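You operate a simulated robot arm through the tools that you are given. There is no shell and no other tool. Be economical: measure what you need, move in short steps, check, and stop when the job is done.

You run a simulated two-armed robot. Do the job below in one go: nothing can be reset, and whatever is moved stays where it is left.

## Task
On the service bench top, fold the cloth in half and then in half again.

It is judged by the outcome, as a careful person would: the job done as asked, and still so three seconds after it is handed in. It fails if anything else is knocked over, pushed out of place, dropped, spilled or broken. Flat cloth is picked up by pressing the open fingertips on it (5 to 10 N) and closing them slowly along it; thin cloth reads only 2 to 8 mm in the jaws.

## Robot
Two 7-joint arms with two-finger parallel grippers on one trunk, on a base that drives. Base frame: it is fixed to the floor where the robot stands at the start and does not move with it; the origin is under the middle of the robot, x ahead of it, y to its left, z up; the surface under the hand at the start is at about z = 800. Readings come in mm, rad, newtons and seconds.
The left shoulder is at the start at [70, 163, 1120], the right one opposite. With the tool pointing down near the work surface each hand reaches from about 400 to 880 mm from the robot's upright axis, wherever it stands, measured 20 degrees to its own side. Places, roughly: service bench top [500, -300, 800]. Payload 3.43 kg a hand.
The tool frame of a hand sits at the grasp point between the pads (the TCP): z along the fingers, y along the line on which they close. The tips reach 34 mm beyond it. The gripper opens to 128 mm. The fingers are 24 mm wide and 12 mm thick; the gripper's body (48 by 130 mm) begins 96 mm behind the TCP.
Orientation is that of the tool frame in the base frame, as a unit quaternion [x, y, z, w]. With the fingers straight down and closing along the base's y, the tool's x points along the base's -x, its y along +y and its z along -z.

## Interface
- The arms move only by the tool nudge_tool. It takes "left_series", "right_series" or both (then of equal length, played together; a hand with none holds still); each is a list that holds one entry, the list of rows, each a list of 7 numbers: the shift along the base's x, y, z in cm, then the turn, a rotation vector about the base's x, y, z in rad, then the finger opening in cm, from 0 to 12.8. In form: [[[x, y, z, rx, ry, rz, grip], ...]]. A call has 1 to 12 rows; each row shifts and turns the commanded pose from where the row before left it. Rows are played at 5 a second. More than 50 mm and 0.15 rad between two rows, or a gripper value outside its range, and nothing of the call is played. A pose out of reach is approached as far as the arm can. The call stops where the force on the tool passes 40 N (or 10 N more than at its start, if that is more) or the arm is blocked; 0.2 s more then pass. Each finger travels about 153 mm/s and halts on what it meets, pressing with about 27 N; the grip force reading is that of the motor and also rises with nothing between the fingers. The clock runs only during rows and for 0.2 s after the last one: add rows that do not move to give the fingers time. The reply holds the time, the measured pose of the TCP, the force on the tool along the base axes, the opening and the grip force, in the units named above and with some noise, with the torque about the TCP (base axes, N m) and any sound that the robot's microphone picked up.
- Cameras (640 x 400 px; columns grow to the right, rows downward): "scene" is now at [141, -19.7, 1349.8]; the picture's right is [-0.34, -0.94, 0.00], its down [-0.61, 0.22, -0.76] and it looks along [0.72, -0.26, -0.65] (base axes); focal length 214 px, centre (320, 200). "left" rides on the left gripper at [76, 11, -160] in its tool frame; the picture's right is [-0.15, 0.99, 0.00], its down [-0.88, -0.13, -0.46] and it looks along [-0.45, -0.07, 0.89] (tool axes); focal length 234 px, centre (320, 200). "right" rides on the right gripper at [76, -11, -160] in its tool frame; the picture's right is [0.15, 0.99, 0.00], its down [-0.88, 0.13, -0.46] and it looks along [-0.45, 0.07, 0.89] (tool axes); focal length 234 px, centre (320, 200). There is no depth. A picture from a camera that has moved, and an enlarged one, comes with that camera's place and axes in the base frame and with its lens. The place of the scene camera against the robot may be out by one fixed shift of up to 25 mm in any direction.
- get_image(camera): a new picture of that camera. No time passes.
- raise_lower(by): slides the trunk up (or, below 0, down) by that many mm; the arms and the scene camera ride with it, the base frame stays. It gives what a move gives, with no picture.
- steer(legs): drives the robot by 1 to 6 legs, each [ahead, left, turn to the left] in mm, mm and rad, along the robot's own axes; the way and the turn of a leg run together, so that a leg with both is an arc; at most 1500 mm and 3.142 rad a leg. The arms and the cameras ride along, it lands a little off, and it stops where it bumps. It gives what a move gives.
- turn_head(pan, tilt): turns the head with the scene camera to pan (to the left, within 1.501 rad either way) and tilt (down, from -0.506 to 1.204), counted from straight ahead of the robot. It gives what a move gives.
- zoom(camera, box): a new picture of the part [left, top, right, bottom] of that camera's present view, enlarged. No time passes.
- finish_job(): hands the job in; it is judged then, once.

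Go step by step. Nothing tells you exact positions but the pictures and the camera data: compare them with the known pose of the tool, close in by small moves and look again before you grip or let go. The budget is 120 turns and 100 pictures, counting those below and the enlarged ones. Unless the task says otherwise, let go and move clear before handing in, and close with one line.

The tools are called after "Emit:" by a JSON object that holds its "op" and its "data". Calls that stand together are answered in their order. nudge_tool: Moves the arms, as the interface text tells. Its arguments: {"type":"object","properties":{"left_series":{"type":"array"},"right_series":{"type":"array"}},"required":[]} The other tools are called the same way: raise_lower (by) slides the trunk up or down; steer (legs) drives the base; turn_head (pan, tilt) turns the head that bears the scene camera; get_image (camera) takes a picture; zoom (camera, box) takes an enlarged picture of a part of a camera's view; finish_job () hands the job in.

At the start:

```text
time_s: 0.0
left_ee_pos: [596.2, 84.8, 1013.0]
left_tool_rot: [-0.001, 1.0, 0.0, 0.0]
left_contact_force: [1.3, 0.5, 0.3]
left_torque: [-0.03, -0.02, -0.01]
left_gripper_width: 128.0
left_finger_force: 0.1
right_ee_pos: [566.5, -444.3, 1042.6]
right_tool_rot: [0.001, 1.0, 0.001, 0.001]
right_contact_force: [-0.4, 0.0, -0.1]
right_torque: [0.01, 0.04, 0.0]
right_gripper_width: 128.0
right_finger_force: 0.0
trunk travel left (down, up): [-600.0, 340.0]
robot x, y, heading: [-2.5, -4.9, 0.001]
head pan, tilt: [-0.347, 0.703]
```

scene: 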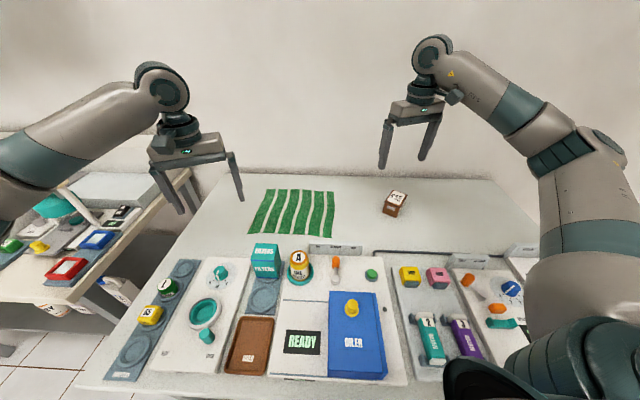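
right: 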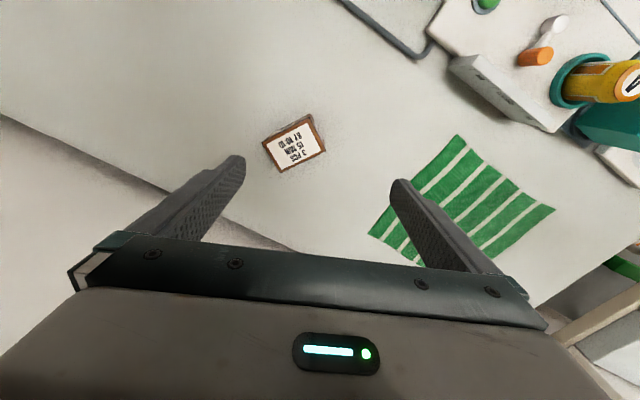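
left: 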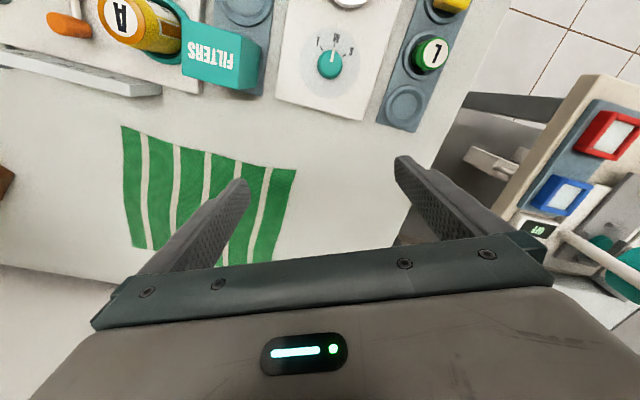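

The cloth is a striped, roughly 270 x 245 mm rectangle. Its near corners are about (536,-216) and (646,35), its far ones about (760,-316) and (870,-65), and it is square to the bench, which is turned about -0.39 rad. I'll turn the robot square to it and shift a little left so both arms reach the far edge.

Emit:
{"op": "steer", "data": {"legs": [[0, 0, -0.39], [0, 70, 0]]}}

Emit:
{"op": "turn_head", "data": {"pan": 0.05, "tilt": 0.75}}

Emit:
{"op": "get_image", "data": {"camera": "scene"}}

Emit:
{"op": "get_image", "data": {"camera": "left"}}

Emit:
{"op": "get_image", "data": {"camera": "right"}}

```text
time_s: 2.2
left_ee_pos: [609.3, -84.6, 1013.8]
left_tool_rot: [0.193, 0.981, 0.0, 0.0]
left_contact_force: [0.7, -0.5, 0.1]
left_torque: [-0.04, 0.03, 0.0]
left_gripper_width: 128.0
left_finger_force: 0.0
right_ee_pos: [382.0, -562.4, 1042.8]
right_tool_rot: [0.194, 0.981, 0.0, 0.0]
right_contact_force: [0.5, 1.0, 0.4]
right_torque: [-0.04, 0.02, -0.03]
right_gripper_width: 127.9
right_finger_force: 0.1
trunk travel left (down, up): [-600.0, 340.0]
robot x, y, heading: [28.9, 66.6, -0.392]
head pan, tilt: [-0.347, 0.703]
```

```text
time_s: 3.0
left_ee_pos: [608.1, -84.9, 1013.6]
left_tool_rot: [0.193, 0.981, 0.001, 0.0]
left_contact_force: [-1.6, -0.5, -0.1]
left_torque: [0.04, -0.02, -0.03]
left_gripper_width: 127.8
left_finger_force: 0.0
right_ee_pos: [381.2, -562.3, 1041.7]
right_tool_rot: [0.195, 0.981, 0.0, 0.0]
right_contact_force: [0.4, 0.1, -0.8]
right_torque: [0.0, 0.02, 0.02]
right_gripper_width: 127.8
right_finger_force: 0.2
trunk travel left (down, up): [-600.0, 340.0]
robot x, y, heading: [25.8, 63.0, -0.386]
head pan, tilt: [0.051, 0.75]
```

```text
96 pictures are left
camera scene: at [161.6, 25.7, 1345.8], right [-0.33, -0.94, 0.0], down [-0.64, 0.23, -0.73], along [0.69, -0.24, -0.68], focal length 214 px, centre (320, 200)
```

scene: 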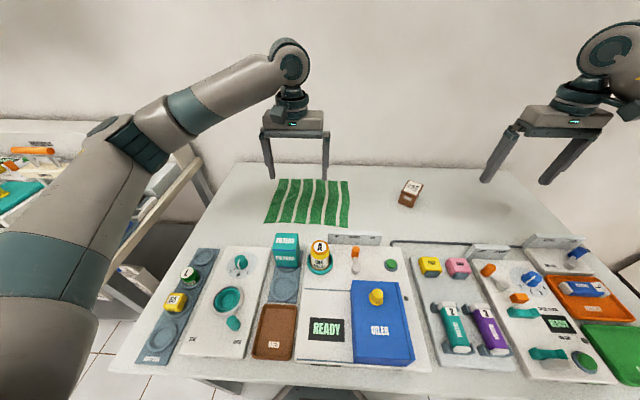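

```text
95 pictures are left
camera left: at [544.4, -46.0, 1173.4], right [0.51, 0.86, 0.0], down [0.77, -0.46, 0.46], along [0.39, -0.23, -0.89], focal length 234 px, centre (320, 200)
```

left: 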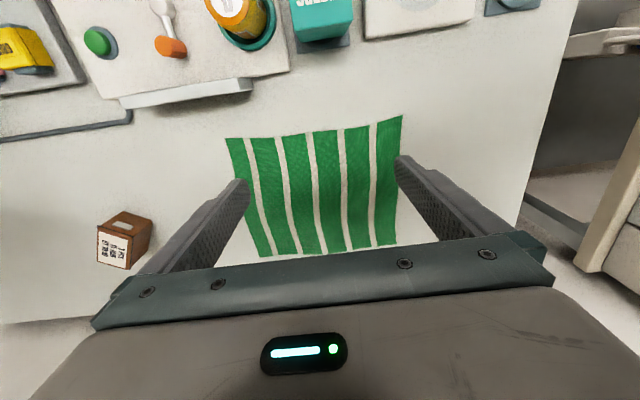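

```text
94 pictures are left
camera right: at [308.1, -544.2, 1201.9], right [0.24, 0.97, 0.0], down [0.86, -0.22, 0.46], along [0.44, -0.11, -0.89], focal length 234 px, centre (320, 200)
```

right: 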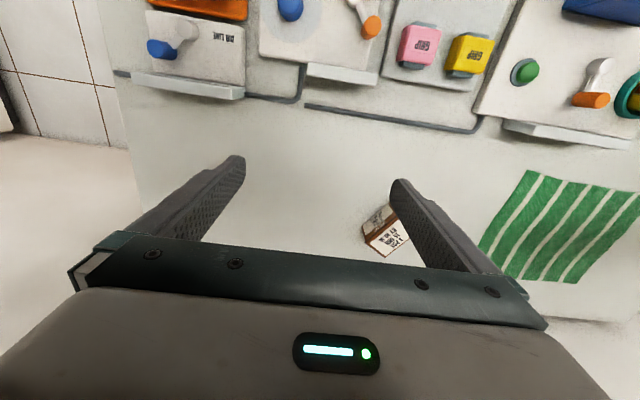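

The new views confirm the corners: near-left (645,37), near-right (537,-214), far-left (869,-61), far-right (761,-312). I'll fold the far edge onto the near edge, so I'm bringing both hands above the far corners with the fingers closing along the depth direction.

Emit:
{"op": "nudge_tool", "data": {"left_series": [[[2.055, 0.22, -0.6, 0, 0, -0.145, 12.8], [2.055, 0.22, -0.6, 0, 0, -0.145, 11], [2.055, 0.22, -0.6, 0, 0, -0.145, 9], [2.055, 0.22, -0.6, 0, 0, -0.145, 7], [2.055, 0.22, -0.6, 0, 0, -0.145, 5], [2.055, 0.22, -0.6, 0, 0, -0.145, 3.6], [2.055, 0.22, -0.6, 0, 0, -0.145, 3.6], [2.055, 0.22, -0.6, 0, 0, -0.145, 3.6], [2.055, 0.22, -0.6, 0, 0, -0.145, 3.6], [2.055, 0.22, -0.6, 0, 0, -0.145, 3.6], [2.055, 0.22, -0.6, 0, 0, -0.145, 3.6], [0, 0, 0, 0, 0, 0, 3.6]]], "right_series": [[[3.236, 2.51, -0.86, 0, 0, 0.14, 12.8], [3.236, 2.51, -0.86, 0, 0, 0.14, 11], [3.236, 2.51, -0.86, 0, 0, 0.14, 9], [3.236, 2.51, -0.86, 0, 0, 0.14, 7], [3.236, 2.51, -0.86, 0, 0, 0.14, 5], [3.236, 2.51, -0.86, 0, 0, 0.14, 3.6], [3.236, 2.51, -0.86, 0, 0, 0.14, 3.6], [3.236, 2.51, -0.86, 0, 0, 0.14, 3.6], [3.236, 2.51, -0.86, 0, 0, 0.14, 3.6], [3.236, 2.51, -0.86, 0, 0, 0.14, 3.6], [3.236, 2.51, -0.86, 0, 0, 0.14, 3.6], [0, 0, 0, 0, 0, 0, 3.6]]]}}

Emit:
{"op": "get_image", "data": {"camera": "left"}}

Emit:
{"op": "get_image", "data": {"camera": "right"}}

Emit:
{"op": "get_image", "data": {"camera": "scene"}}

```text
time_s: 5.7
left_ee_pos: [835.5, -59.6, 947.4]
left_tool_rot: [0.838, 0.546, 0.0, 0.0]
left_contact_force: [0.3, 0.3, 0.1]
left_torque: [-0.03, -0.02, 0.04]
left_gripper_width: 35.9
left_finger_force: 0.0
right_ee_pos: [537.3, -437.0, 997.8]
right_tool_rot: [-0.158, 0.987, -0.012, 0.015]
right_contact_force: [1.1, -0.7, -0.4]
right_torque: [-0.03, 0.03, 0.02]
right_gripper_width: 36.0
right_finger_force: 0.0
right hand out of reach, approached as far as the arm can: row 5, 6, 7, 8, 9, 10, 11
trunk travel left (down, up): [-600.0, 340.0]
robot x, y, heading: [26.6, 60.9, -0.392]
head pan, tilt: [0.051, 0.75]
```

```text
93 pictures are left
camera left: at [877.6, 5.2, 1106.9], right [0.85, -0.53, 0.0], down [-0.47, -0.75, 0.46], along [-0.24, -0.39, -0.89], focal length 234 px, centre (320, 200)
```

left: 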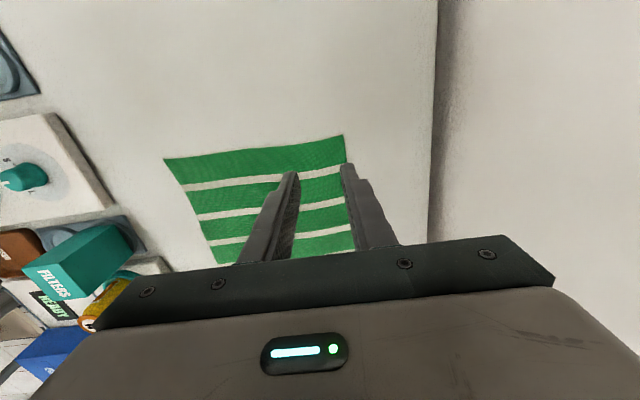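

```text
92 pictures are left
camera right: at [464.8, -467.1, 1155.1], right [-0.45, 0.89, -0.03], down [0.78, 0.41, 0.48], along [0.44, 0.19, -0.88], focal length 234 px, centre (320, 200)
```

right: 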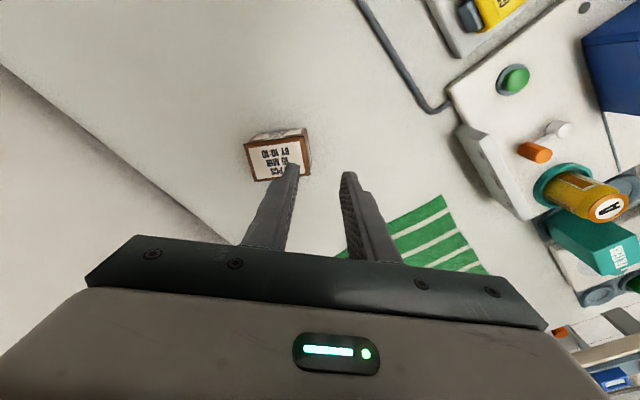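

```text
91 pictures are left
camera scene: at [161.8, 26.7, 1345.9], right [-0.33, -0.94, 0.0], down [-0.64, 0.23, -0.73], along [0.69, -0.24, -0.68], focal length 214 px, centre (320, 200)
```

scene: 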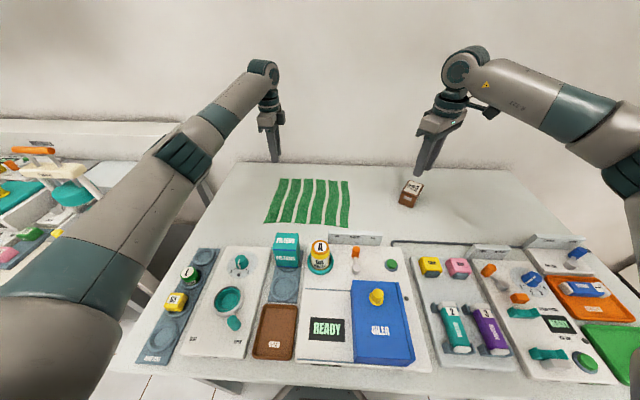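

The left hand is in place, but the right wrist cannot turn that way. I'll turn it back and round the other way, checking how the commanded pose carries over.

Emit:
{"op": "nudge_tool", "data": {"right_series": [[[0, 0, 0, 0, 0, -0.15, 3.6], [0, 0, 0, 0, 0, -0.15, 3.6], [0, 0, 0, 0, 0, -0.15, 3.6], [0, 0, 0, 0, 0, -0.15, 3.6], [0, 0, 0, 0, 0, -0.15, 3.6]]]}}

```text
time_s: 6.8
left_ee_pos: [835.5, -58.4, 947.1]
left_tool_rot: [0.837, 0.547, 0.0, 0.0]
left_contact_force: [0.4, -0.2, -0.9]
left_torque: [-0.01, -0.01, 0.02]
left_gripper_width: 36.2
left_finger_force: 0.0
right_ee_pos: [537.0, -436.2, 998.1]
right_tool_rot: [0.216, 0.976, -0.015, 0.011]
right_contact_force: [-0.1, 0.1, -0.8]
right_torque: [0.01, 0.0, 0.01]
right_gripper_width: 36.1
right_finger_force: 0.1
trunk travel left (down, up): [-600.0, 340.0]
robot x, y, heading: [25.1, 63.0, -0.389]
head pan, tilt: [0.051, 0.75]
```

Each call starts from the measured pose, so I can turn the right hand the other way while bringing it over the far-right corner.

Emit:
{"op": "nudge_tool", "data": {"right_series": [[[1.82, 1.36, -0.46, 0, 0, -0.141, 3.6], [1.82, 1.36, -0.46, 0, 0, -0.141, 3.6], [1.82, 1.36, -0.46, 0, 0, -0.141, 3.6], [1.82, 1.36, -0.46, 0, 0, -0.141, 3.6], [1.82, 1.36, -0.46, 0, 0, -0.141, 3.6], [1.82, 1.36, -0.46, 0, 0, -0.141, 3.6], [1.82, 1.36, -0.46, 0, 0, -0.141, 3.6], [1.82, 1.36, -0.46, 0, 0, -0.141, 3.6], [1.82, 1.36, -0.46, 0, 0, -0.141, 3.6], [1.82, 1.36, -0.46, 0, 0, -0.141, 3.6], [1.82, 1.36, -0.46, 0, 0, -0.141, 3.6], [0, 0, 0, 0, 0, 0, 3.6]]]}}

Emit:
{"op": "get_image", "data": {"camera": "right"}}

Emit:
{"op": "get_image", "data": {"camera": "scene"}}

```text
time_s: 9.4
left_ee_pos: [835.3, -61.0, 947.5]
left_tool_rot: [0.838, 0.546, 0.0, 0.0]
left_contact_force: [0.2, -0.6, 0.7]
left_torque: [0.04, -0.03, -0.01]
left_gripper_width: 36.1
left_finger_force: 0.0
right_ee_pos: [737.3, -288.0, 947.7]
right_tool_rot: [0.838, 0.546, -0.018, -0.004]
right_contact_force: [-0.1, -0.2, 0.7]
right_torque: [0.06, 0.01, -0.03]
right_gripper_width: 36.0
right_finger_force: 0.0
trunk travel left (down, up): [-600.0, 340.0]
robot x, y, heading: [26.6, 65.6, -0.394]
head pan, tilt: [0.051, 0.75]
```

```text
90 pictures are left
camera right: at [763.7, -210.7, 1104.7], right [0.96, -0.27, -0.03], down [-0.22, -0.85, 0.47], along [-0.15, -0.45, -0.88], focal length 234 px, centre (320, 200)
```

right: 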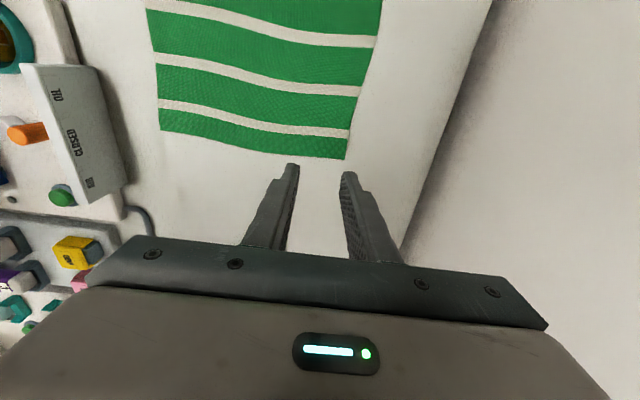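

```text
89 pictures are left
camera scene: at [161.5, 25.4, 1345.8], right [-0.33, -0.94, 0.0], down [-0.64, 0.23, -0.73], along [0.69, -0.24, -0.68], focal length 214 px, centre (320, 200)
```

scene: 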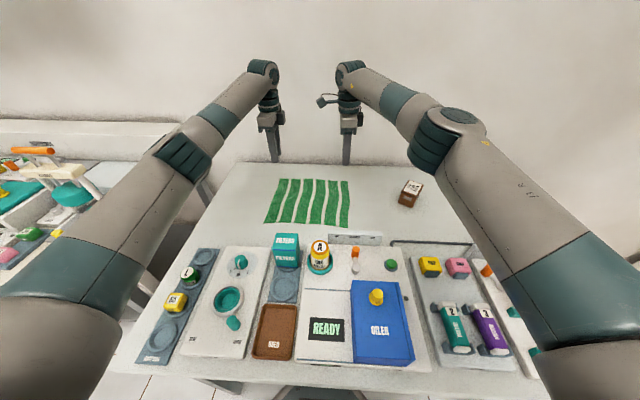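

Both hands hang about over the far corners. I'll straighten the right tool, descend to just above the cloth and look.

Emit:
{"op": "nudge_tool", "data": {"left_series": [[[0, 0, -2.5, 0, 0, 0, 3.6], [0, 0, -2.5, 0, 0, 0, 3.6], [0, 0, -2.5, 0, 0, 0, 3.6], [0, 0, -2.5, 0, 0, 0, 3.6], [0, 0, 0, 0, 0, 0, 3.6]]], "right_series": [[[0, 0, -2.5, 0.013, -0.035, 0, 3.6], [0, 0, -2.5, 0, 0, 0, 3.6], [0, 0, -2.5, 0, 0, 0, 3.6], [0, 0, -2.5, 0, 0, 0, 3.6], [0, 0, 0, 0, 0, 0, 3.6]]]}}

Emit:
{"op": "get_image", "data": {"camera": "right"}}

Emit:
{"op": "get_image", "data": {"camera": "left"}}

```text
time_s: 10.7
left_ee_pos: [835.6, -58.8, 848.2]
left_tool_rot: [0.838, 0.546, 0.0, 0.0]
left_contact_force: [0.1, 0.2, -0.3]
left_torque: [0.02, -0.03, 0.02]
left_gripper_width: 36.0
left_finger_force: 0.1
right_ee_pos: [736.5, -286.5, 847.6]
right_tool_rot: [0.837, 0.547, -0.001, 0.001]
right_contact_force: [-0.1, 0.0, -0.6]
right_torque: [0.01, -0.03, -0.01]
right_gripper_width: 36.0
right_finger_force: 0.1
trunk travel left (down, up): [-600.0, 340.0]
robot x, y, heading: [27.0, 64.4, -0.39]
head pan, tilt: [0.051, 0.75]
```

```text
88 pictures are left
camera right: at [758.3, -211.3, 1006.5], right [0.96, -0.26, 0.0], down [-0.23, -0.86, 0.46], along [-0.12, -0.44, -0.89], focal length 234 px, centre (320, 200)
```

right: 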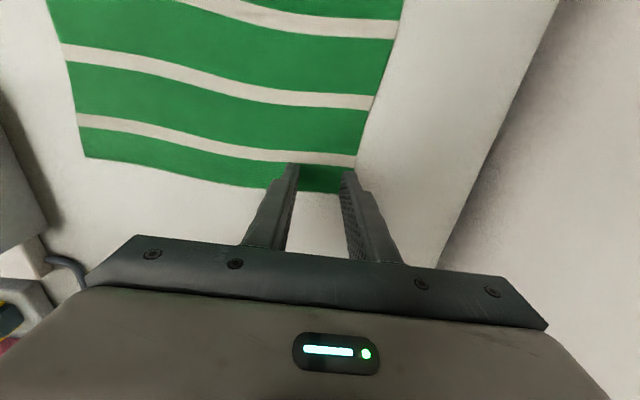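

```text
87 pictures are left
camera left: at [877.0, 4.7, 1007.3], right [0.85, -0.53, 0.0], down [-0.47, -0.75, 0.46], along [-0.24, -0.39, -0.89], focal length 234 px, centre (320, 200)
```

left: 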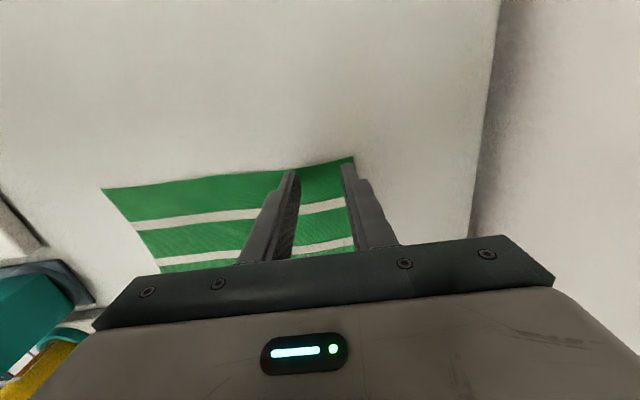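

The right hand should sit about 6 mm further in and the left about 5 mm further right. I'll correct both and lower slowly to contact.

Emit:
{"op": "nudge_tool", "data": {"left_series": [[[-0.2, -0.46, -0.6, 0, 0, 0, 3.6], [0, 0, -0.4, 0, 0, 0, 3.6], [0, 0, -0.2, 0, 0, 0, 3.6], [0, 0, -0.2, 0, 0, 0, 3.6], [0, 0, 0, 0, 0, 0, 3.6]]], "right_series": [[[-0.55, 0.24, -0.6, 0, 0, 0, 3.6], [0, 0, -0.4, 0, 0, 0, 3.6], [0, 0, -0.2, 0, 0, 0, 3.6], [0, 0, -0.2, 0, 0, 0, 3.6], [0, 0, 0, 0, 0, 0, 3.6]]]}}

```text
time_s: 11.8
left_ee_pos: [833.5, -64.3, 836.2]
left_tool_rot: [0.837, 0.547, 0.001, 0.001]
left_contact_force: [0.7, 0.6, 3.4]
left_torque: [0.05, -0.05, -0.04]
left_gripper_width: 36.1
left_finger_force: 0.1
right_ee_pos: [730.5, -283.3, 835.9]
right_tool_rot: [0.837, 0.546, 0.001, 0.002]
right_contact_force: [2.8, 0.0, 14.5]
right_torque: [-0.14, -0.06, -0.01]
right_gripper_width: 35.9
right_finger_force: 0.0
trunk travel left (down, up): [-600.0, 340.0]
robot x, y, heading: [28.1, 64.4, -0.392]
head pan, tilt: [0.051, 0.75]
```

Contact: left about 3 N, right about 14 N. I'll trim toward 5–10 N on each.

Emit:
{"op": "nudge_tool", "data": {"left_series": [[[0, 0, -0.05, 0, 0, 0, 3.6], [0, 0, 0, 0, 0, 0, 3.6]]], "right_series": [[[0, 0, 0.05, 0, 0, 0, 3.6], [0, 0, 0, 0, 0, 0, 3.6]]]}}

```text
time_s: 12.4
left_ee_pos: [833.6, -63.9, 835.5]
left_tool_rot: [0.837, 0.547, 0.0, 0.001]
left_contact_force: [0.7, -1.0, 6.6]
left_torque: [0.01, -0.02, -0.01]
left_gripper_width: 36.0
left_finger_force: 0.1
right_ee_pos: [730.4, -283.6, 835.7]
right_tool_rot: [0.837, 0.547, 0.002, 0.002]
right_contact_force: [3.1, -1.4, 17.3]
right_torque: [-0.15, -0.12, 0.01]
right_gripper_width: 36.1
right_finger_force: 0.0
trunk travel left (down, up): [-600.0, 340.0]
robot x, y, heading: [24.2, 66.2, -0.386]
head pan, tilt: [0.051, 0.75]
```

The left reads 6.6 N, which is good. The right is too hard at 17 N, so I'll ease it up.

Emit:
{"op": "nudge_tool", "data": {"right_series": [[[0, 0, 0.12, 0, 0, 0, 3.6], [0, 0, 0, 0, 0, 0, 3.6]]]}}

```text
time_s: 13.1
left_ee_pos: [832.7, -64.6, 835.4]
left_tool_rot: [0.837, 0.547, 0.001, 0.001]
left_contact_force: [2.2, -0.1, 9.6]
left_torque: [0.06, -0.04, 0.0]
left_gripper_width: 35.8
left_finger_force: 0.0
right_ee_pos: [730.4, -283.5, 835.2]
right_tool_rot: [0.838, 0.546, 0.001, 0.0]
right_contact_force: [2.8, 0.2, 10.9]
right_torque: [-0.09, -0.16, 0.01]
right_gripper_width: 36.2
right_finger_force: 0.9
trunk travel left (down, up): [-600.0, 340.0]
robot x, y, heading: [27.5, 65.8, -0.391]
head pan, tilt: [0.051, 0.75]
```

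Both press at about 10 N. Now I close slowly.

Emit:
{"op": "nudge_tool", "data": {"left_series": [[[0, 0, 0, 0, 0, 0, 3.2], [0, 0, 0, 0, 0, 0, 2.8], [0, 0, 0, 0, 0, 0, 2.4], [0, 0, 0, 0, 0, 0, 2.0], [0, 0, 0, 0, 0, 0, 1.6], [0, 0, 0, 0, 0, 0, 1.2], [0, 0, 0, 0, 0, 0, 0.8], [0, 0, 0, 0, 0, 0, 0.4], [0, 0, 0, 0, 0, 0, 0], [0, 0, 0, 0, 0, 0, 0]]], "right_series": [[[0, 0, 0, 0, 0, 0, 3.2], [0, 0, 0, 0, 0, 0, 2.8], [0, 0, 0, 0, 0, 0, 2.4], [0, 0, 0, 0, 0, 0, 2.0], [0, 0, 0, 0, 0, 0, 1.6], [0, 0, 0, 0, 0, 0, 1.2], [0, 0, 0, 0, 0, 0, 0.8], [0, 0, 0, 0, 0, 0, 0.4], [0, 0, 0, 0, 0, 0, 0], [0, 0, 0, 0, 0, 0, 0]]]}}

Emit:
{"op": "get_image", "data": {"camera": "left"}}

Emit:
{"op": "get_image", "data": {"camera": "right"}}

```text
time_s: 15.2
left_ee_pos: [832.1, -64.7, 835.5]
left_tool_rot: [0.837, 0.547, 0.0, 0.001]
left_contact_force: [-0.1, 0.1, 14.7]
left_torque: [0.02, -0.04, 0.01]
left_gripper_width: 6.2
left_finger_force: 26.7
right_ee_pos: [729.9, -284.3, 836.0]
right_tool_rot: [0.837, 0.547, 0.001, 0.002]
right_contact_force: [0.7, 0.9, 3.0]
right_torque: [-0.04, -0.03, 0.02]
right_gripper_width: 6.2
right_finger_force: 27.7
trunk travel left (down, up): [-600.0, 340.0]
robot x, y, heading: [24.3, 61.9, -0.395]
head pan, tilt: [0.051, 0.75]
```

```text
86 pictures are left
camera left: at [874.2, 0.0, 994.9], right [0.85, -0.53, 0.0], down [-0.47, -0.75, 0.46], along [-0.24, -0.39, -0.89], focal length 234 px, centre (320, 200)
```

left: 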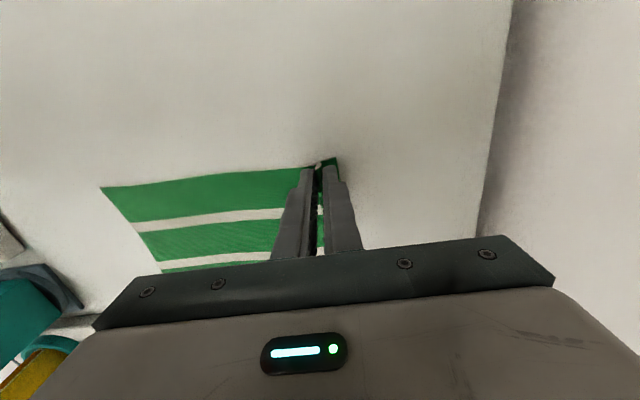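

```text
85 pictures are left
camera right: at [751.5, -209.1, 995.2], right [0.96, -0.26, 0.0], down [-0.23, -0.86, 0.46], along [-0.12, -0.44, -0.89], focal length 234 px, centre (320, 200)
```

right: 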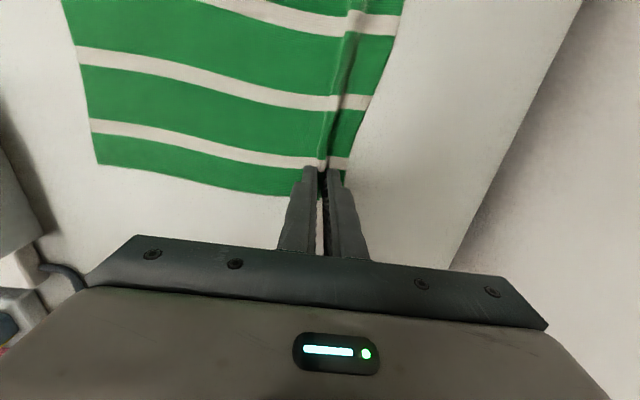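

Both corners are gripped (6.2 mm, doubled cloth). I'll lift and carry the far edge up to above the mid-line, tilting the fingers a little forward, and then check.

Emit:
{"op": "nudge_tool", "data": {"left_series": [[[-0.55, 0.24, 2.0, -0.02, -0.046, 0, 0], [-0.55, 0.24, 2.0, -0.02, -0.046, 0, 0], [-1.51, 0.66, 1.75, -0.02, -0.046, 0, 0], [-1.51, 0.66, 1.75, -0.02, -0.046, 0, 0], [-1.83, 0.8, 0.75, -0.02, -0.046, 0, 0], [-1.83, 0.8, 0.75, -0.02, -0.046, 0, 0], [0, 0, 0, 0, 0, 0, 0]]], "right_series": [[[-0.55, 0.24, 2.0, -0.02, -0.046, 0, 0], [-0.55, 0.24, 2.0, -0.02, -0.046, 0, 0], [-1.51, 0.66, 1.75, -0.02, -0.046, 0, 0], [-1.51, 0.66, 1.75, -0.02, -0.046, 0, 0], [-1.83, 0.8, 0.75, -0.02, -0.046, 0, 0], [-1.83, 0.8, 0.75, -0.02, -0.046, 0, 0], [0, 0, 0, 0, 0, 0, 0]]]}}

Emit:
{"op": "get_image", "data": {"camera": "scene"}}

Emit:
{"op": "get_image", "data": {"camera": "left"}}

Emit:
{"op": "get_image", "data": {"camera": "right"}}

```text
time_s: 16.9
left_ee_pos: [757.2, -29.4, 923.7]
left_tool_rot: [0.828, 0.541, 0.082, 0.125]
left_contact_force: [-0.4, -0.5, -0.4]
left_torque: [0.0, 0.01, 0.0]
left_gripper_width: 5.7
left_finger_force: 26.6
right_ee_pos: [654.5, -251.2, 925.1]
right_tool_rot: [0.827, 0.541, 0.083, 0.126]
right_contact_force: [0.1, 0.7, -0.8]
right_torque: [0.01, -0.04, 0.02]
right_gripper_width: 6.4
right_finger_force: 27.0
trunk travel left (down, up): [-600.0, 340.0]
robot x, y, heading: [27.2, 65.9, -0.39]
head pan, tilt: [0.051, 0.75]
```

```text
84 pictures are left
camera scene: at [162.9, 26.0, 1345.7], right [-0.33, -0.94, 0.0], down [-0.64, 0.23, -0.73], along [0.69, -0.24, -0.68], focal length 214 px, centre (320, 200)
```

scene: 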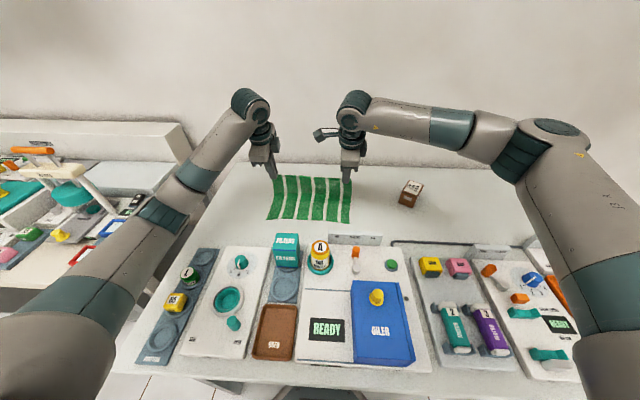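

```text
83 pictures are left
camera left: at [754.7, 53.4, 1078.9], right [0.81, -0.51, 0.29], down [-0.59, -0.7, 0.4], along [0.0, -0.49, -0.87], focal length 234 px, centre (320, 200)
```

left: 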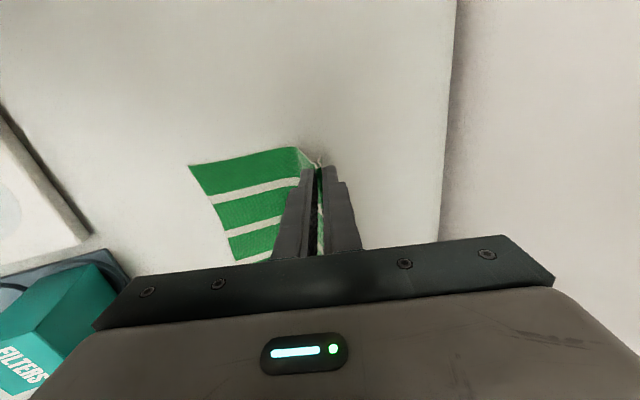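

```text
82 pictures are left
camera right: at [632.6, -157.3, 1073.1], right [0.92, -0.25, 0.29], down [-0.36, -0.8, 0.47], along [0.12, -0.54, -0.83], focal length 234 px, centre (320, 200)
```

right: 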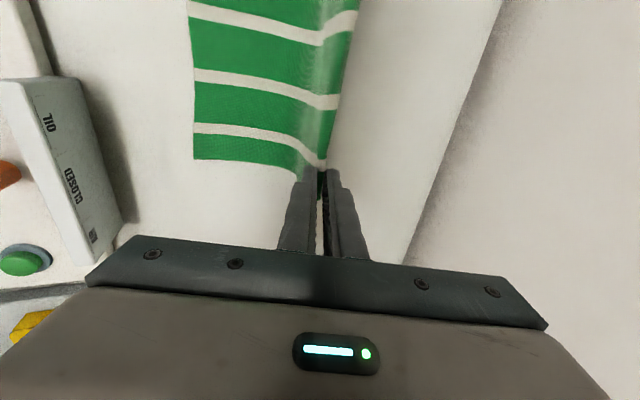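

The cloth stands up well and the near edge hasn't moved. I'll carry on over and down to just above the near edge.

Emit:
{"op": "nudge_tool", "data": {"left_series": [[[-1.83, 0.8, -0.25, -0.018, -0.041, 0, 0], [-1.83, 0.8, -0.25, -0.018, -0.041, 0, 0], [-1.37, 0.6, -1.25, -0.018, -0.041, 0, 0], [-1.37, 0.6, -1.25, -0.018, -0.041, 0, 0], [-0.82, 0.36, -1.5, -0.018, -0.041, 0, 0], [-0.82, 0.36, -1.5, -0.018, -0.041, 0, 0], [-0.46, 0.2, -0.7, -0.018, -0.041, 0, 0], [-0.46, 0.2, -0.7, -0.018, -0.041, 0, 0], [0, 0, 0, 0, 0, 0, 0]]], "right_series": [[[-1.83, 0.8, -0.25, -0.018, -0.041, 0, 0], [-1.83, 0.8, -0.25, -0.018, -0.041, 0, 0], [-1.37, 0.6, -1.25, -0.018, -0.041, 0, 0], [-1.37, 0.6, -1.25, -0.018, -0.041, 0, 0], [-0.82, 0.36, -1.5, -0.018, -0.041, 0, 0], [-0.82, 0.36, -1.5, -0.018, -0.041, 0, 0], [-0.46, 0.2, -0.7, -0.018, -0.041, 0, 0], [-0.46, 0.2, -0.7, -0.018, -0.041, 0, 0], [0, 0, 0, 0, 0, 0, 0]]]}}

Emit:
{"op": "get_image", "data": {"camera": "scene"}}

Emit:
{"op": "get_image", "data": {"camera": "left"}}

Emit:
{"op": "get_image", "data": {"camera": "right"}}

```text
time_s: 18.9
left_ee_pos: [666.2, 8.9, 849.5]
left_tool_rot: [0.792, 0.517, 0.178, 0.271]
left_contact_force: [-0.9, -0.8, 0.1]
left_torque: [-0.02, -0.02, 0.01]
left_gripper_width: 2.5
left_finger_force: 27.4
right_ee_pos: [564.9, -210.4, 849.4]
right_tool_rot: [0.792, 0.517, 0.177, 0.271]
right_contact_force: [-0.1, 0.4, 0.2]
right_torque: [0.01, -0.02, 0.01]
right_gripper_width: 6.3
right_finger_force: 27.0
trunk travel left (down, up): [-600.0, 340.0]
robot x, y, heading: [23.4, 62.1, -0.397]
head pan, tilt: [0.051, 0.75]
```

```text
81 pictures are left
camera scene: at [162.0, 26.3, 1345.8], right [-0.33, -0.94, 0.0], down [-0.64, 0.23, -0.73], along [0.69, -0.24, -0.68], focal length 214 px, centre (320, 200)
```

scene: 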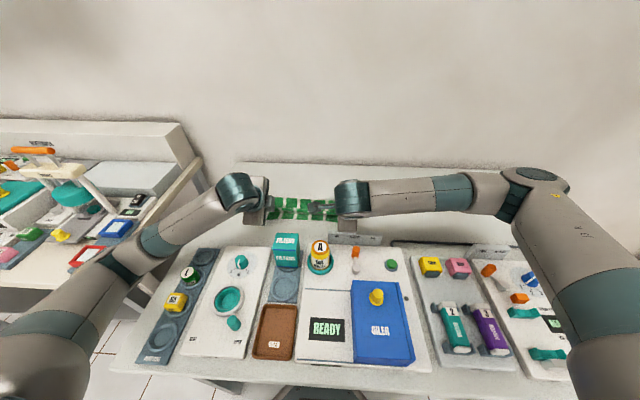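

```text
80 pictures are left
camera left: at [616.6, 113.3, 982.1], right [0.66, -0.45, 0.61], down [-0.7, -0.65, 0.28], along [0.27, -0.61, -0.74], focal length 234 px, centre (320, 200)
```

left: 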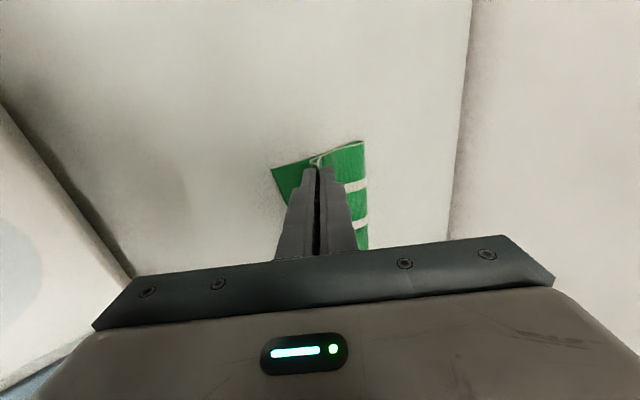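

```text
79 pictures are left
camera right: at [498.2, -97.7, 968.8], right [0.77, -0.18, 0.61], down [-0.52, -0.74, 0.44], along [0.37, -0.65, -0.66], focal length 234 px, centre (320, 200)
```

right: 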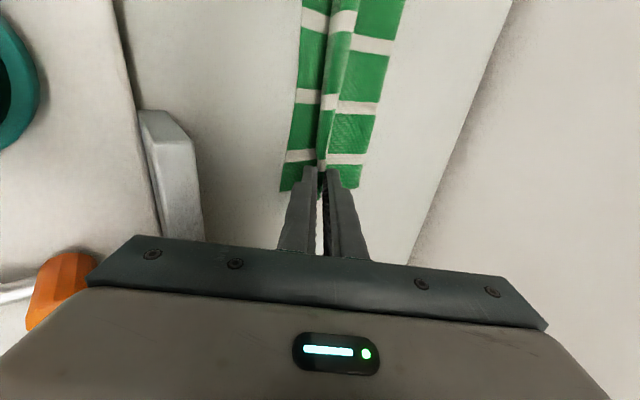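

The left gripper now reads 2.5 mm, so the flap has probably slipped and it holds a single layer. I'm zooming in on both grips.

Emit:
{"op": "zoom", "data": {"camera": "left", "box": [240, 120, 400, 220]}}

Emit:
{"op": "zoom", "data": {"camera": "right", "box": [240, 60, 432, 220]}}

Emit:
{"op": "zoom", "data": {"camera": "scene", "box": [230, 160, 390, 260]}}

```text
4.00 times, centred on (320, 170) of left
camera zoom: at [616.6, 113.3, 982.1], right [0.66, -0.45, 0.61], down [-0.7, -0.65, 0.28], along [0.27, -0.61, -0.74], focal length 937 px, centre (320, 320)
```

zoom: 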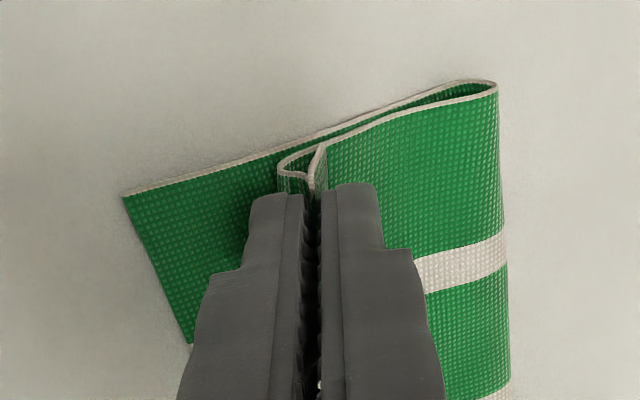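

```text
2.50 times, centred on (336, 140) of right
camera zoom: at [498.2, -97.7, 968.8], right [0.77, -0.18, 0.61], down [-0.52, -0.74, 0.44], along [0.37, -0.65, -0.66], focal length 585 px, centre (280, 350)
```

zoom: 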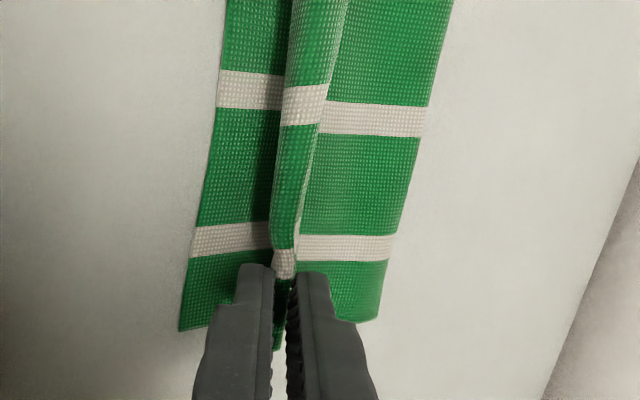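

```text
4.00 times, centred on (310, 210) of scene
camera zoom: at [162.0, 26.3, 1345.8], right [-0.33, -0.94, 0.0], down [-0.64, 0.23, -0.73], along [0.69, -0.24, -0.68], focal length 858 px, centre (360, 160)
```

zoom: 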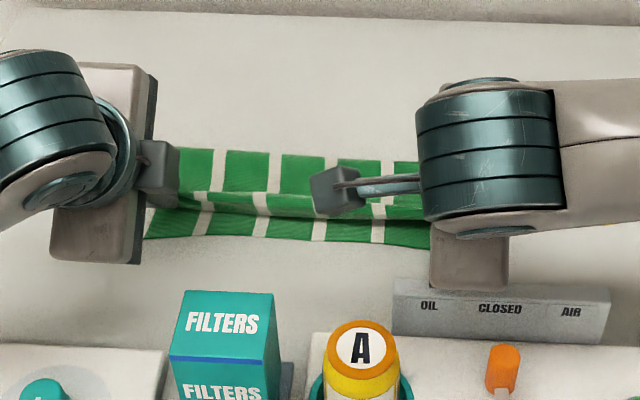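

The grips look good: the body comes back from a crease at mid-cloth, with a small flap toward the near side. I'll lower onto the cloth, moving slightly nearer.

Emit:
{"op": "nudge_tool", "data": {"left_series": [[[-0.55, 0.24, -0.5, 0, 0, 0, 0], [-0.37, 0.16, -0.4, 0, 0, 0, 0], [0, 0, -0.3, 0, 0, 0, 0], [0, 0, 0, 0, 0, 0, 0]]], "right_series": [[[-0.55, 0.24, -0.5, 0, 0, 0, 0], [-0.37, 0.16, -0.4, 0, 0, 0, 0], [0, 0, -0.3, 0, 0, 0, 0], [0, 0, 0, 0, 0, 0, 0]]]}}

Emit:
{"op": "zoom", "data": {"camera": "left", "box": [240, 120, 400, 220]}}

Emit:
{"op": "zoom", "data": {"camera": "right", "box": [240, 60, 432, 220]}}

```text
time_s: 19.9
left_ee_pos: [657.3, 12.9, 838.3]
left_tool_rot: [0.792, 0.517, 0.178, 0.271]
left_contact_force: [0.4, -0.7, 0.6]
left_torque: [-0.02, 0.01, -0.01]
left_gripper_width: 2.6
left_finger_force: 26.6
right_ee_pos: [555.5, -206.8, 839.2]
right_tool_rot: [0.792, 0.517, 0.177, 0.271]
right_contact_force: [-0.5, 1.1, 0.1]
right_torque: [0.0, -0.01, -0.02]
right_gripper_width: 6.3
right_finger_force: 27.2
trunk travel left (down, up): [-600.0, 340.0]
robot x, y, heading: [24.4, 61.2, -0.392]
head pan, tilt: [0.051, 0.75]
```

```text
4.00 times, centred on (320, 170) of left
camera zoom: at [607.2, 117.7, 970.4], right [0.66, -0.45, 0.61], down [-0.7, -0.65, 0.28], along [0.27, -0.61, -0.74], focal length 937 px, centre (320, 320)
```

zoom: 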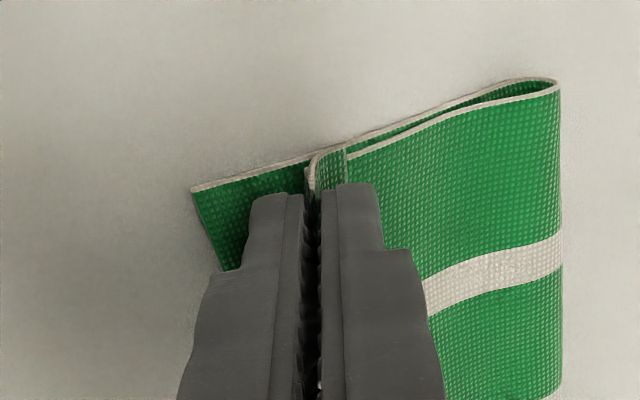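

```text
2.50 times, centred on (336, 140) of right
camera zoom: at [488.8, -93.8, 957.2], right [0.77, -0.18, 0.61], down [-0.52, -0.74, 0.44], along [0.37, -0.65, -0.66], focal length 585 px, centre (280, 350)
```

zoom: 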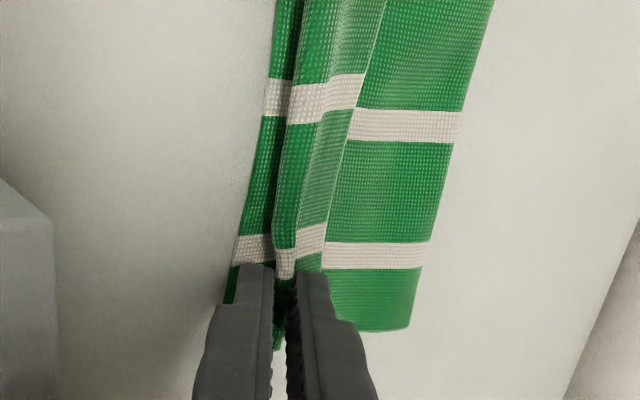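

Both tips are about 41 mm inside the near edge, with the cloth ends running back up between the fingers. I'll open slightly and draw the hands straight back along the fingers so the ends fall toward the near edge.

Emit:
{"op": "nudge_tool", "data": {"left_series": [[[0, 0, 0.2, 0, 0, 0, 0.8], [-0.28, 0.12, 0.4, 0, 0, 0, 1.2], [-0.28, 0.12, 0.4, 0, 0, 0, 1.2], [-0.28, 0.12, 0.4, 0, 0, 0, 1.2], [-0.28, 0.12, 0.4, 0, 0, 0, 1.2], [-0.56, 0.24, 0.8, 0, 0, 0, 1.2], [-0.56, 0.24, 0.8, 0, 0, 0, 1.2], [-0.56, 0.24, 0.8, 0, 0, 0, 1.2], [-0.56, 0.24, 0.8, 0, 0, 0, 1.2], [0, 0, 0, 0, 0, 0, 1.2]]], "right_series": [[[0, 0, 0.2, 0, 0, 0, 0.8], [-0.28, 0.12, 0.4, 0, 0, 0, 1.2], [-0.28, 0.12, 0.4, 0, 0, 0, 1.2], [-0.28, 0.12, 0.4, 0, 0, 0, 1.2], [-0.28, 0.12, 0.4, 0, 0, 0, 1.2], [-0.56, 0.24, 0.8, 0, 0, 0, 1.2], [-0.56, 0.24, 0.8, 0, 0, 0, 1.2], [-0.56, 0.24, 0.8, 0, 0, 0, 1.2], [-0.56, 0.24, 0.8, 0, 0, 0, 1.2], [0, 0, 0, 0, 0, 0, 1.2]]]}}

Emit:
{"op": "zoom", "data": {"camera": "left", "box": [240, 100, 432, 220]}}

Emit:
{"op": "zoom", "data": {"camera": "right", "box": [240, 60, 432, 220]}}

```text
time_s: 22.1
left_ee_pos: [624.7, 26.9, 888.6]
left_tool_rot: [0.792, 0.518, 0.177, 0.27]
left_contact_force: [0.7, 0.1, 1.1]
left_torque: [-0.04, -0.04, 0.0]
left_gripper_width: 11.9
left_finger_force: 0.0
right_ee_pos: [521.6, -192.0, 889.2]
right_tool_rot: [0.792, 0.517, 0.177, 0.271]
right_contact_force: [0.6, 0.5, 0.7]
right_torque: [-0.02, -0.04, -0.03]
right_gripper_width: 12.1
right_finger_force: 0.0
trunk travel left (down, up): [-600.0, 340.0]
robot x, y, heading: [25.8, 64.8, -0.391]
head pan, tilt: [0.051, 0.75]
```

```text
3.33 times, centred on (336, 160) of left
camera zoom: at [574.0, 131.9, 1020.6], right [0.66, -0.45, 0.61], down [-0.7, -0.65, 0.28], along [0.27, -0.61, -0.74], focal length 781 px, centre (267, 333)
```

zoom: 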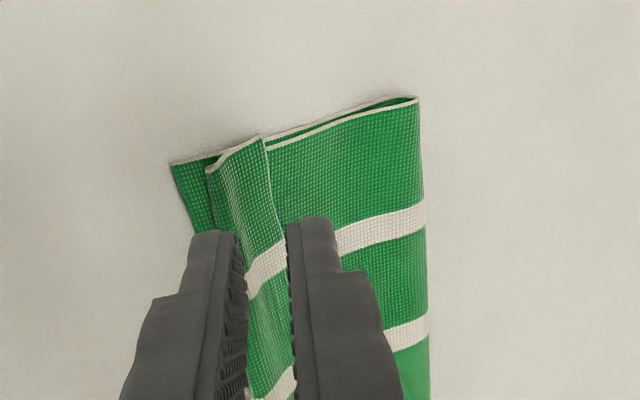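

```text
2.50 times, centred on (336, 140) of right
camera zoom: at [455.6, -79.3, 1007.5], right [0.77, -0.18, 0.61], down [-0.52, -0.74, 0.44], along [0.37, -0.65, -0.66], focal length 585 px, centre (280, 350)
```

zoom: 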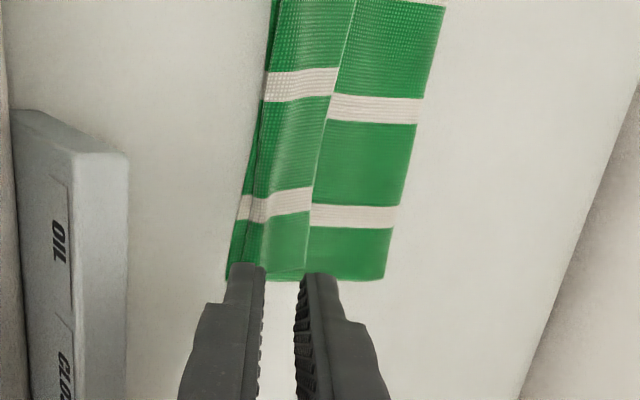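

The fold is made, but the top layer's edge is doubled back as a hem about 30 mm wide. I'll raise the hands and look properly before flipping that hem out.

Emit:
{"op": "nudge_tool", "data": {"left_series": [[[-1.0, 2.0, 3, 0.018, 0.041, 0, 1.2], [-1.0, 2.0, 3, 0.018, 0.041, 0, 1.2], [-1.0, 2.0, 3, 0.018, 0.041, 0, 1.2], [0, 0, 0, 0, 0, 0, 1.2]]], "right_series": [[[-1.0, -2.5, 3, 0.018, 0.041, 0, 1.2], [-1.0, -2.5, 3, 0.018, 0.041, 0, 1.2], [-1.0, -2.5, 3, 0.018, 0.041, 0, 1.2], [0, 0, 0, 0, 0, 0, 1.2]]]}}

Emit:
{"op": "zoom", "data": {"camera": "scene", "box": [230, 160, 390, 260]}}

Emit:
{"op": "get_image", "data": {"camera": "left"}}

Emit:
{"op": "get_image", "data": {"camera": "right"}}

```text
time_s: 23.1
left_ee_pos: [593.3, 88.0, 975.9]
left_tool_rot: [0.809, 0.528, 0.142, 0.216]
left_contact_force: [1.1, 0.2, 0.0]
left_torque: [0.02, -0.01, 0.0]
left_gripper_width: 12.4
left_finger_force: 0.0
right_ee_pos: [492.0, -267.5, 979.1]
right_tool_rot: [0.809, 0.528, 0.141, 0.217]
right_contact_force: [-0.4, 0.1, -0.2]
right_torque: [-0.04, 0.02, 0.02]
right_gripper_width: 12.2
right_finger_force: 0.1
trunk travel left (down, up): [-600.0, 340.0]
robot x, y, heading: [26.3, 64.9, -0.387]
head pan, tilt: [0.051, 0.75]
```

```text
4.00 times, centred on (310, 210) of scene
camera zoom: at [163.0, 26.5, 1345.7], right [-0.33, -0.94, 0.0], down [-0.64, 0.23, -0.73], along [0.69, -0.24, -0.68], focal length 858 px, centre (360, 160)
```

zoom: 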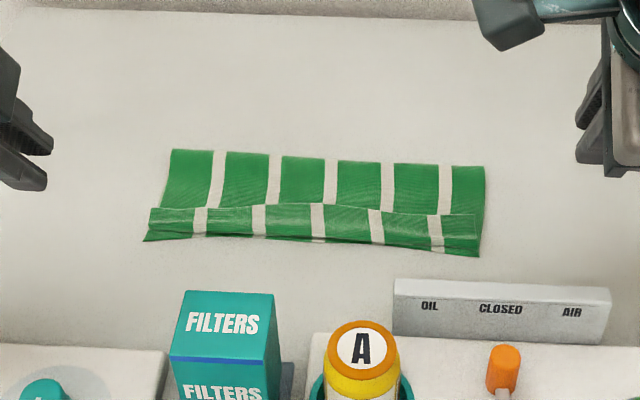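

```text
70 pictures are left
camera left: at [560.8, 184.9, 1120.7], right [0.73, -0.48, 0.49], down [-0.67, -0.67, 0.33], along [0.17, -0.57, -0.8], focal length 234 px, centre (320, 200)
```

left: 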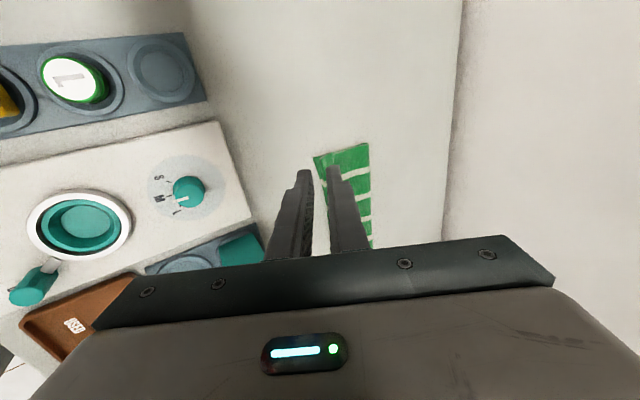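

```text
69 pictures are left
camera right: at [442.1, -161.8, 1111.3], right [0.84, -0.21, 0.49], down [-0.46, -0.76, 0.46], along [0.28, -0.62, -0.74], focal length 234 px, centre (320, 200)
```

right: 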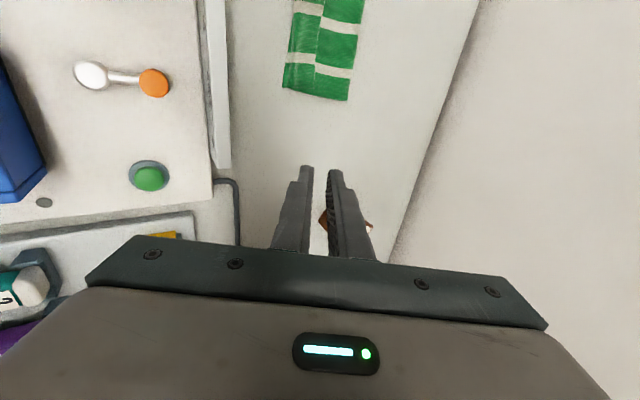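

The fold is clean apart from the hem. The near edge now runs about (660,26) to (553,-226), and the hem's free edge lies roughly 40 mm in from it. I'll bring both hands, fingers vertical, over the hem edge to pinch it and flip it out.

Emit:
{"op": "nudge_tool", "data": {"left_series": [[[1.43, -1.63, -1.77, 0.035, 0.08, 0, 2], [1.43, -1.63, -1.77, 0.035, 0.08, 0, 2], [1.43, -1.63, -1.77, 0.035, 0.08, 0, 2], [1.43, -1.63, -1.77, 0.035, 0.08, 0, 2], [1.43, -1.63, -1.77, 0.035, 0.08, 0, 2], [1.43, -1.63, -1.77, 0.035, 0.08, 0, 2], [0, 0, 0, 0, 0, 0, 2]]], "right_series": [[[1.67, 0.86, -1.82, 0.035, 0.08, 0, 2], [1.67, 0.86, -1.82, 0.035, 0.08, 0, 2], [1.67, 0.86, -1.82, 0.035, 0.08, 0, 2], [1.67, 0.86, -1.82, 0.035, 0.08, 0, 2], [1.67, 0.86, -1.82, 0.035, 0.08, 0, 2], [1.67, 0.86, -1.82, 0.035, 0.08, 0, 2], [0, 0, 0, 0, 0, 0, 2]]]}}

Emit:
{"op": "zoom", "data": {"camera": "left", "box": [200, 80, 440, 230]}}

Emit:
{"op": "zoom", "data": {"camera": "right", "box": [200, 80, 440, 230]}}

```text
time_s: 24.6
left_ee_pos: [678.3, -10.6, 872.4]
left_tool_rot: [0.838, 0.546, 0.002, 0.0]
left_contact_force: [-0.4, -0.6, 0.5]
left_torque: [-0.02, -0.02, 0.0]
left_gripper_width: 20.0
left_finger_force: 0.0
right_ee_pos: [591.0, -216.1, 870.1]
right_tool_rot: [0.837, 0.547, 0.001, 0.0]
right_contact_force: [0.1, 0.0, -0.1]
right_torque: [-0.02, 0.0, 0.01]
right_gripper_width: 19.9
right_finger_force: 0.1
trunk travel left (down, up): [-600.0, 340.0]
robot x, y, heading: [27.1, 64.7, -0.396]
head pan, tilt: [0.051, 0.75]
```

```text
2.67 times, centred on (320, 155) of left
camera zoom: at [719.8, 54.6, 1031.1], right [0.85, -0.53, 0.0], down [-0.48, -0.75, 0.45], along [-0.24, -0.39, -0.89], focal length 624 px, centre (320, 320)
```

zoom: 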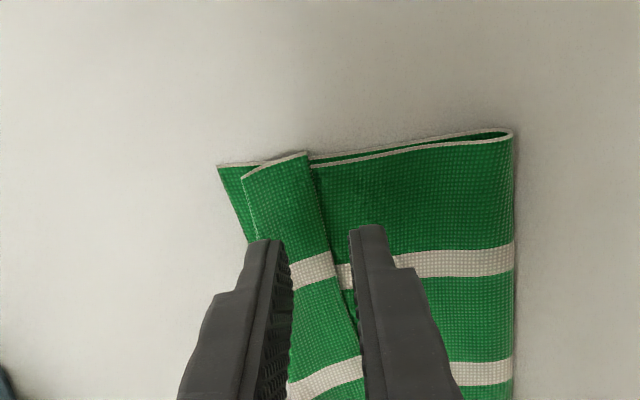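

```text
2.67 times, centred on (320, 155) of right
camera zoom: at [612.2, -141.2, 1029.7], right [0.96, -0.26, 0.0], down [-0.24, -0.86, 0.46], along [-0.12, -0.44, -0.89], focal length 624 px, centre (320, 320)
```

zoom: 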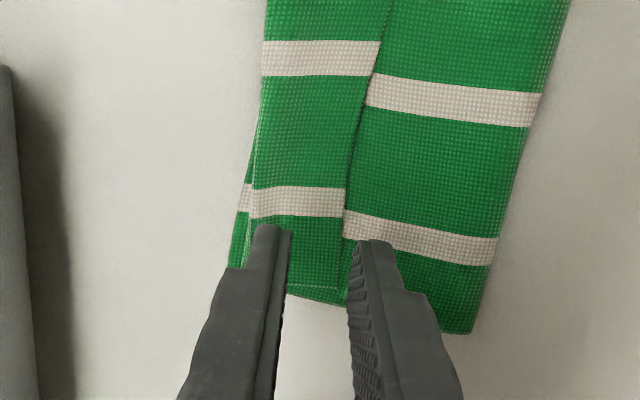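

The hem edge sits about 34 mm (left) and 45 mm (right) in from the near edge. I'll adjust the hands slightly so the far fingers are just beyond it, and lower to light contact.

Emit:
{"op": "nudge_tool", "data": {"left_series": [[[-0.27, 0.12, -1.4, 0, 0, 0, 2], [0, 0, -1.2, 0, 0, 0, 2], [0, 0, -0.3, 0, 0, 0, 2], [0, 0, -0.2, 0, 0, 0, 2], [0, 0, 0, 0, 0, 0, 2]]], "right_series": [[[0.55, -0.24, -1.4, 0, 0, 0, 2], [0, 0, -1.2, 0, 0, 0, 2], [0, 0, -0.2, 0, 0, 0, 2], [0, 0, -0.1, 0, 0, 0, 2], [0, 0, 0, 0, 0, 0, 2]]]}}

Emit:
{"op": "zoom", "data": {"camera": "left", "box": [200, 80, 440, 230]}}

Emit:
{"op": "zoom", "data": {"camera": "right", "box": [200, 80, 440, 230]}}

```text
time_s: 25.9
left_ee_pos: [677.4, -10.4, 840.2]
left_tool_rot: [0.837, 0.547, 0.0, 0.001]
left_contact_force: [-0.3, -0.5, -0.4]
left_torque: [-0.02, 0.0, 0.0]
left_gripper_width: 20.2
left_finger_force: 0.0
right_ee_pos: [598.1, -219.2, 840.4]
right_tool_rot: [0.837, 0.547, 0.001, 0.001]
right_contact_force: [0.4, -0.4, 1.0]
right_torque: [0.01, 0.0, 0.01]
right_gripper_width: 20.1
right_finger_force: 0.0
trunk travel left (down, up): [-600.0, 340.0]
robot x, y, heading: [26.3, 63.7, -0.395]
head pan, tilt: [0.051, 0.75]
```

```text
2.67 times, centred on (320, 155) of left
camera zoom: at [718.5, 54.9, 999.7], right [0.85, -0.53, 0.0], down [-0.47, -0.75, 0.45], along [-0.24, -0.39, -0.89], focal length 624 px, centre (320, 320)
```

zoom: 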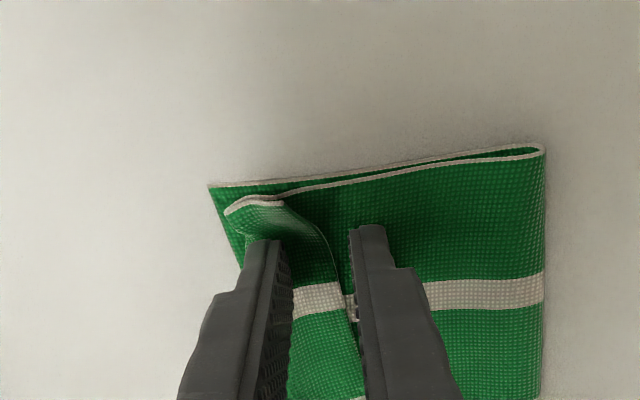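

```text
2.67 times, centred on (320, 155) of right
camera zoom: at [618.2, -143.8, 999.7], right [0.96, -0.26, 0.0], down [-0.24, -0.86, 0.46], along [-0.12, -0.44, -0.89], focal length 624 px, centre (320, 320)
```

zoom: 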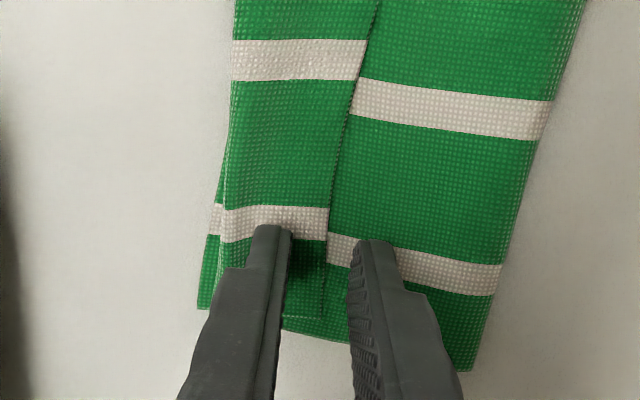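

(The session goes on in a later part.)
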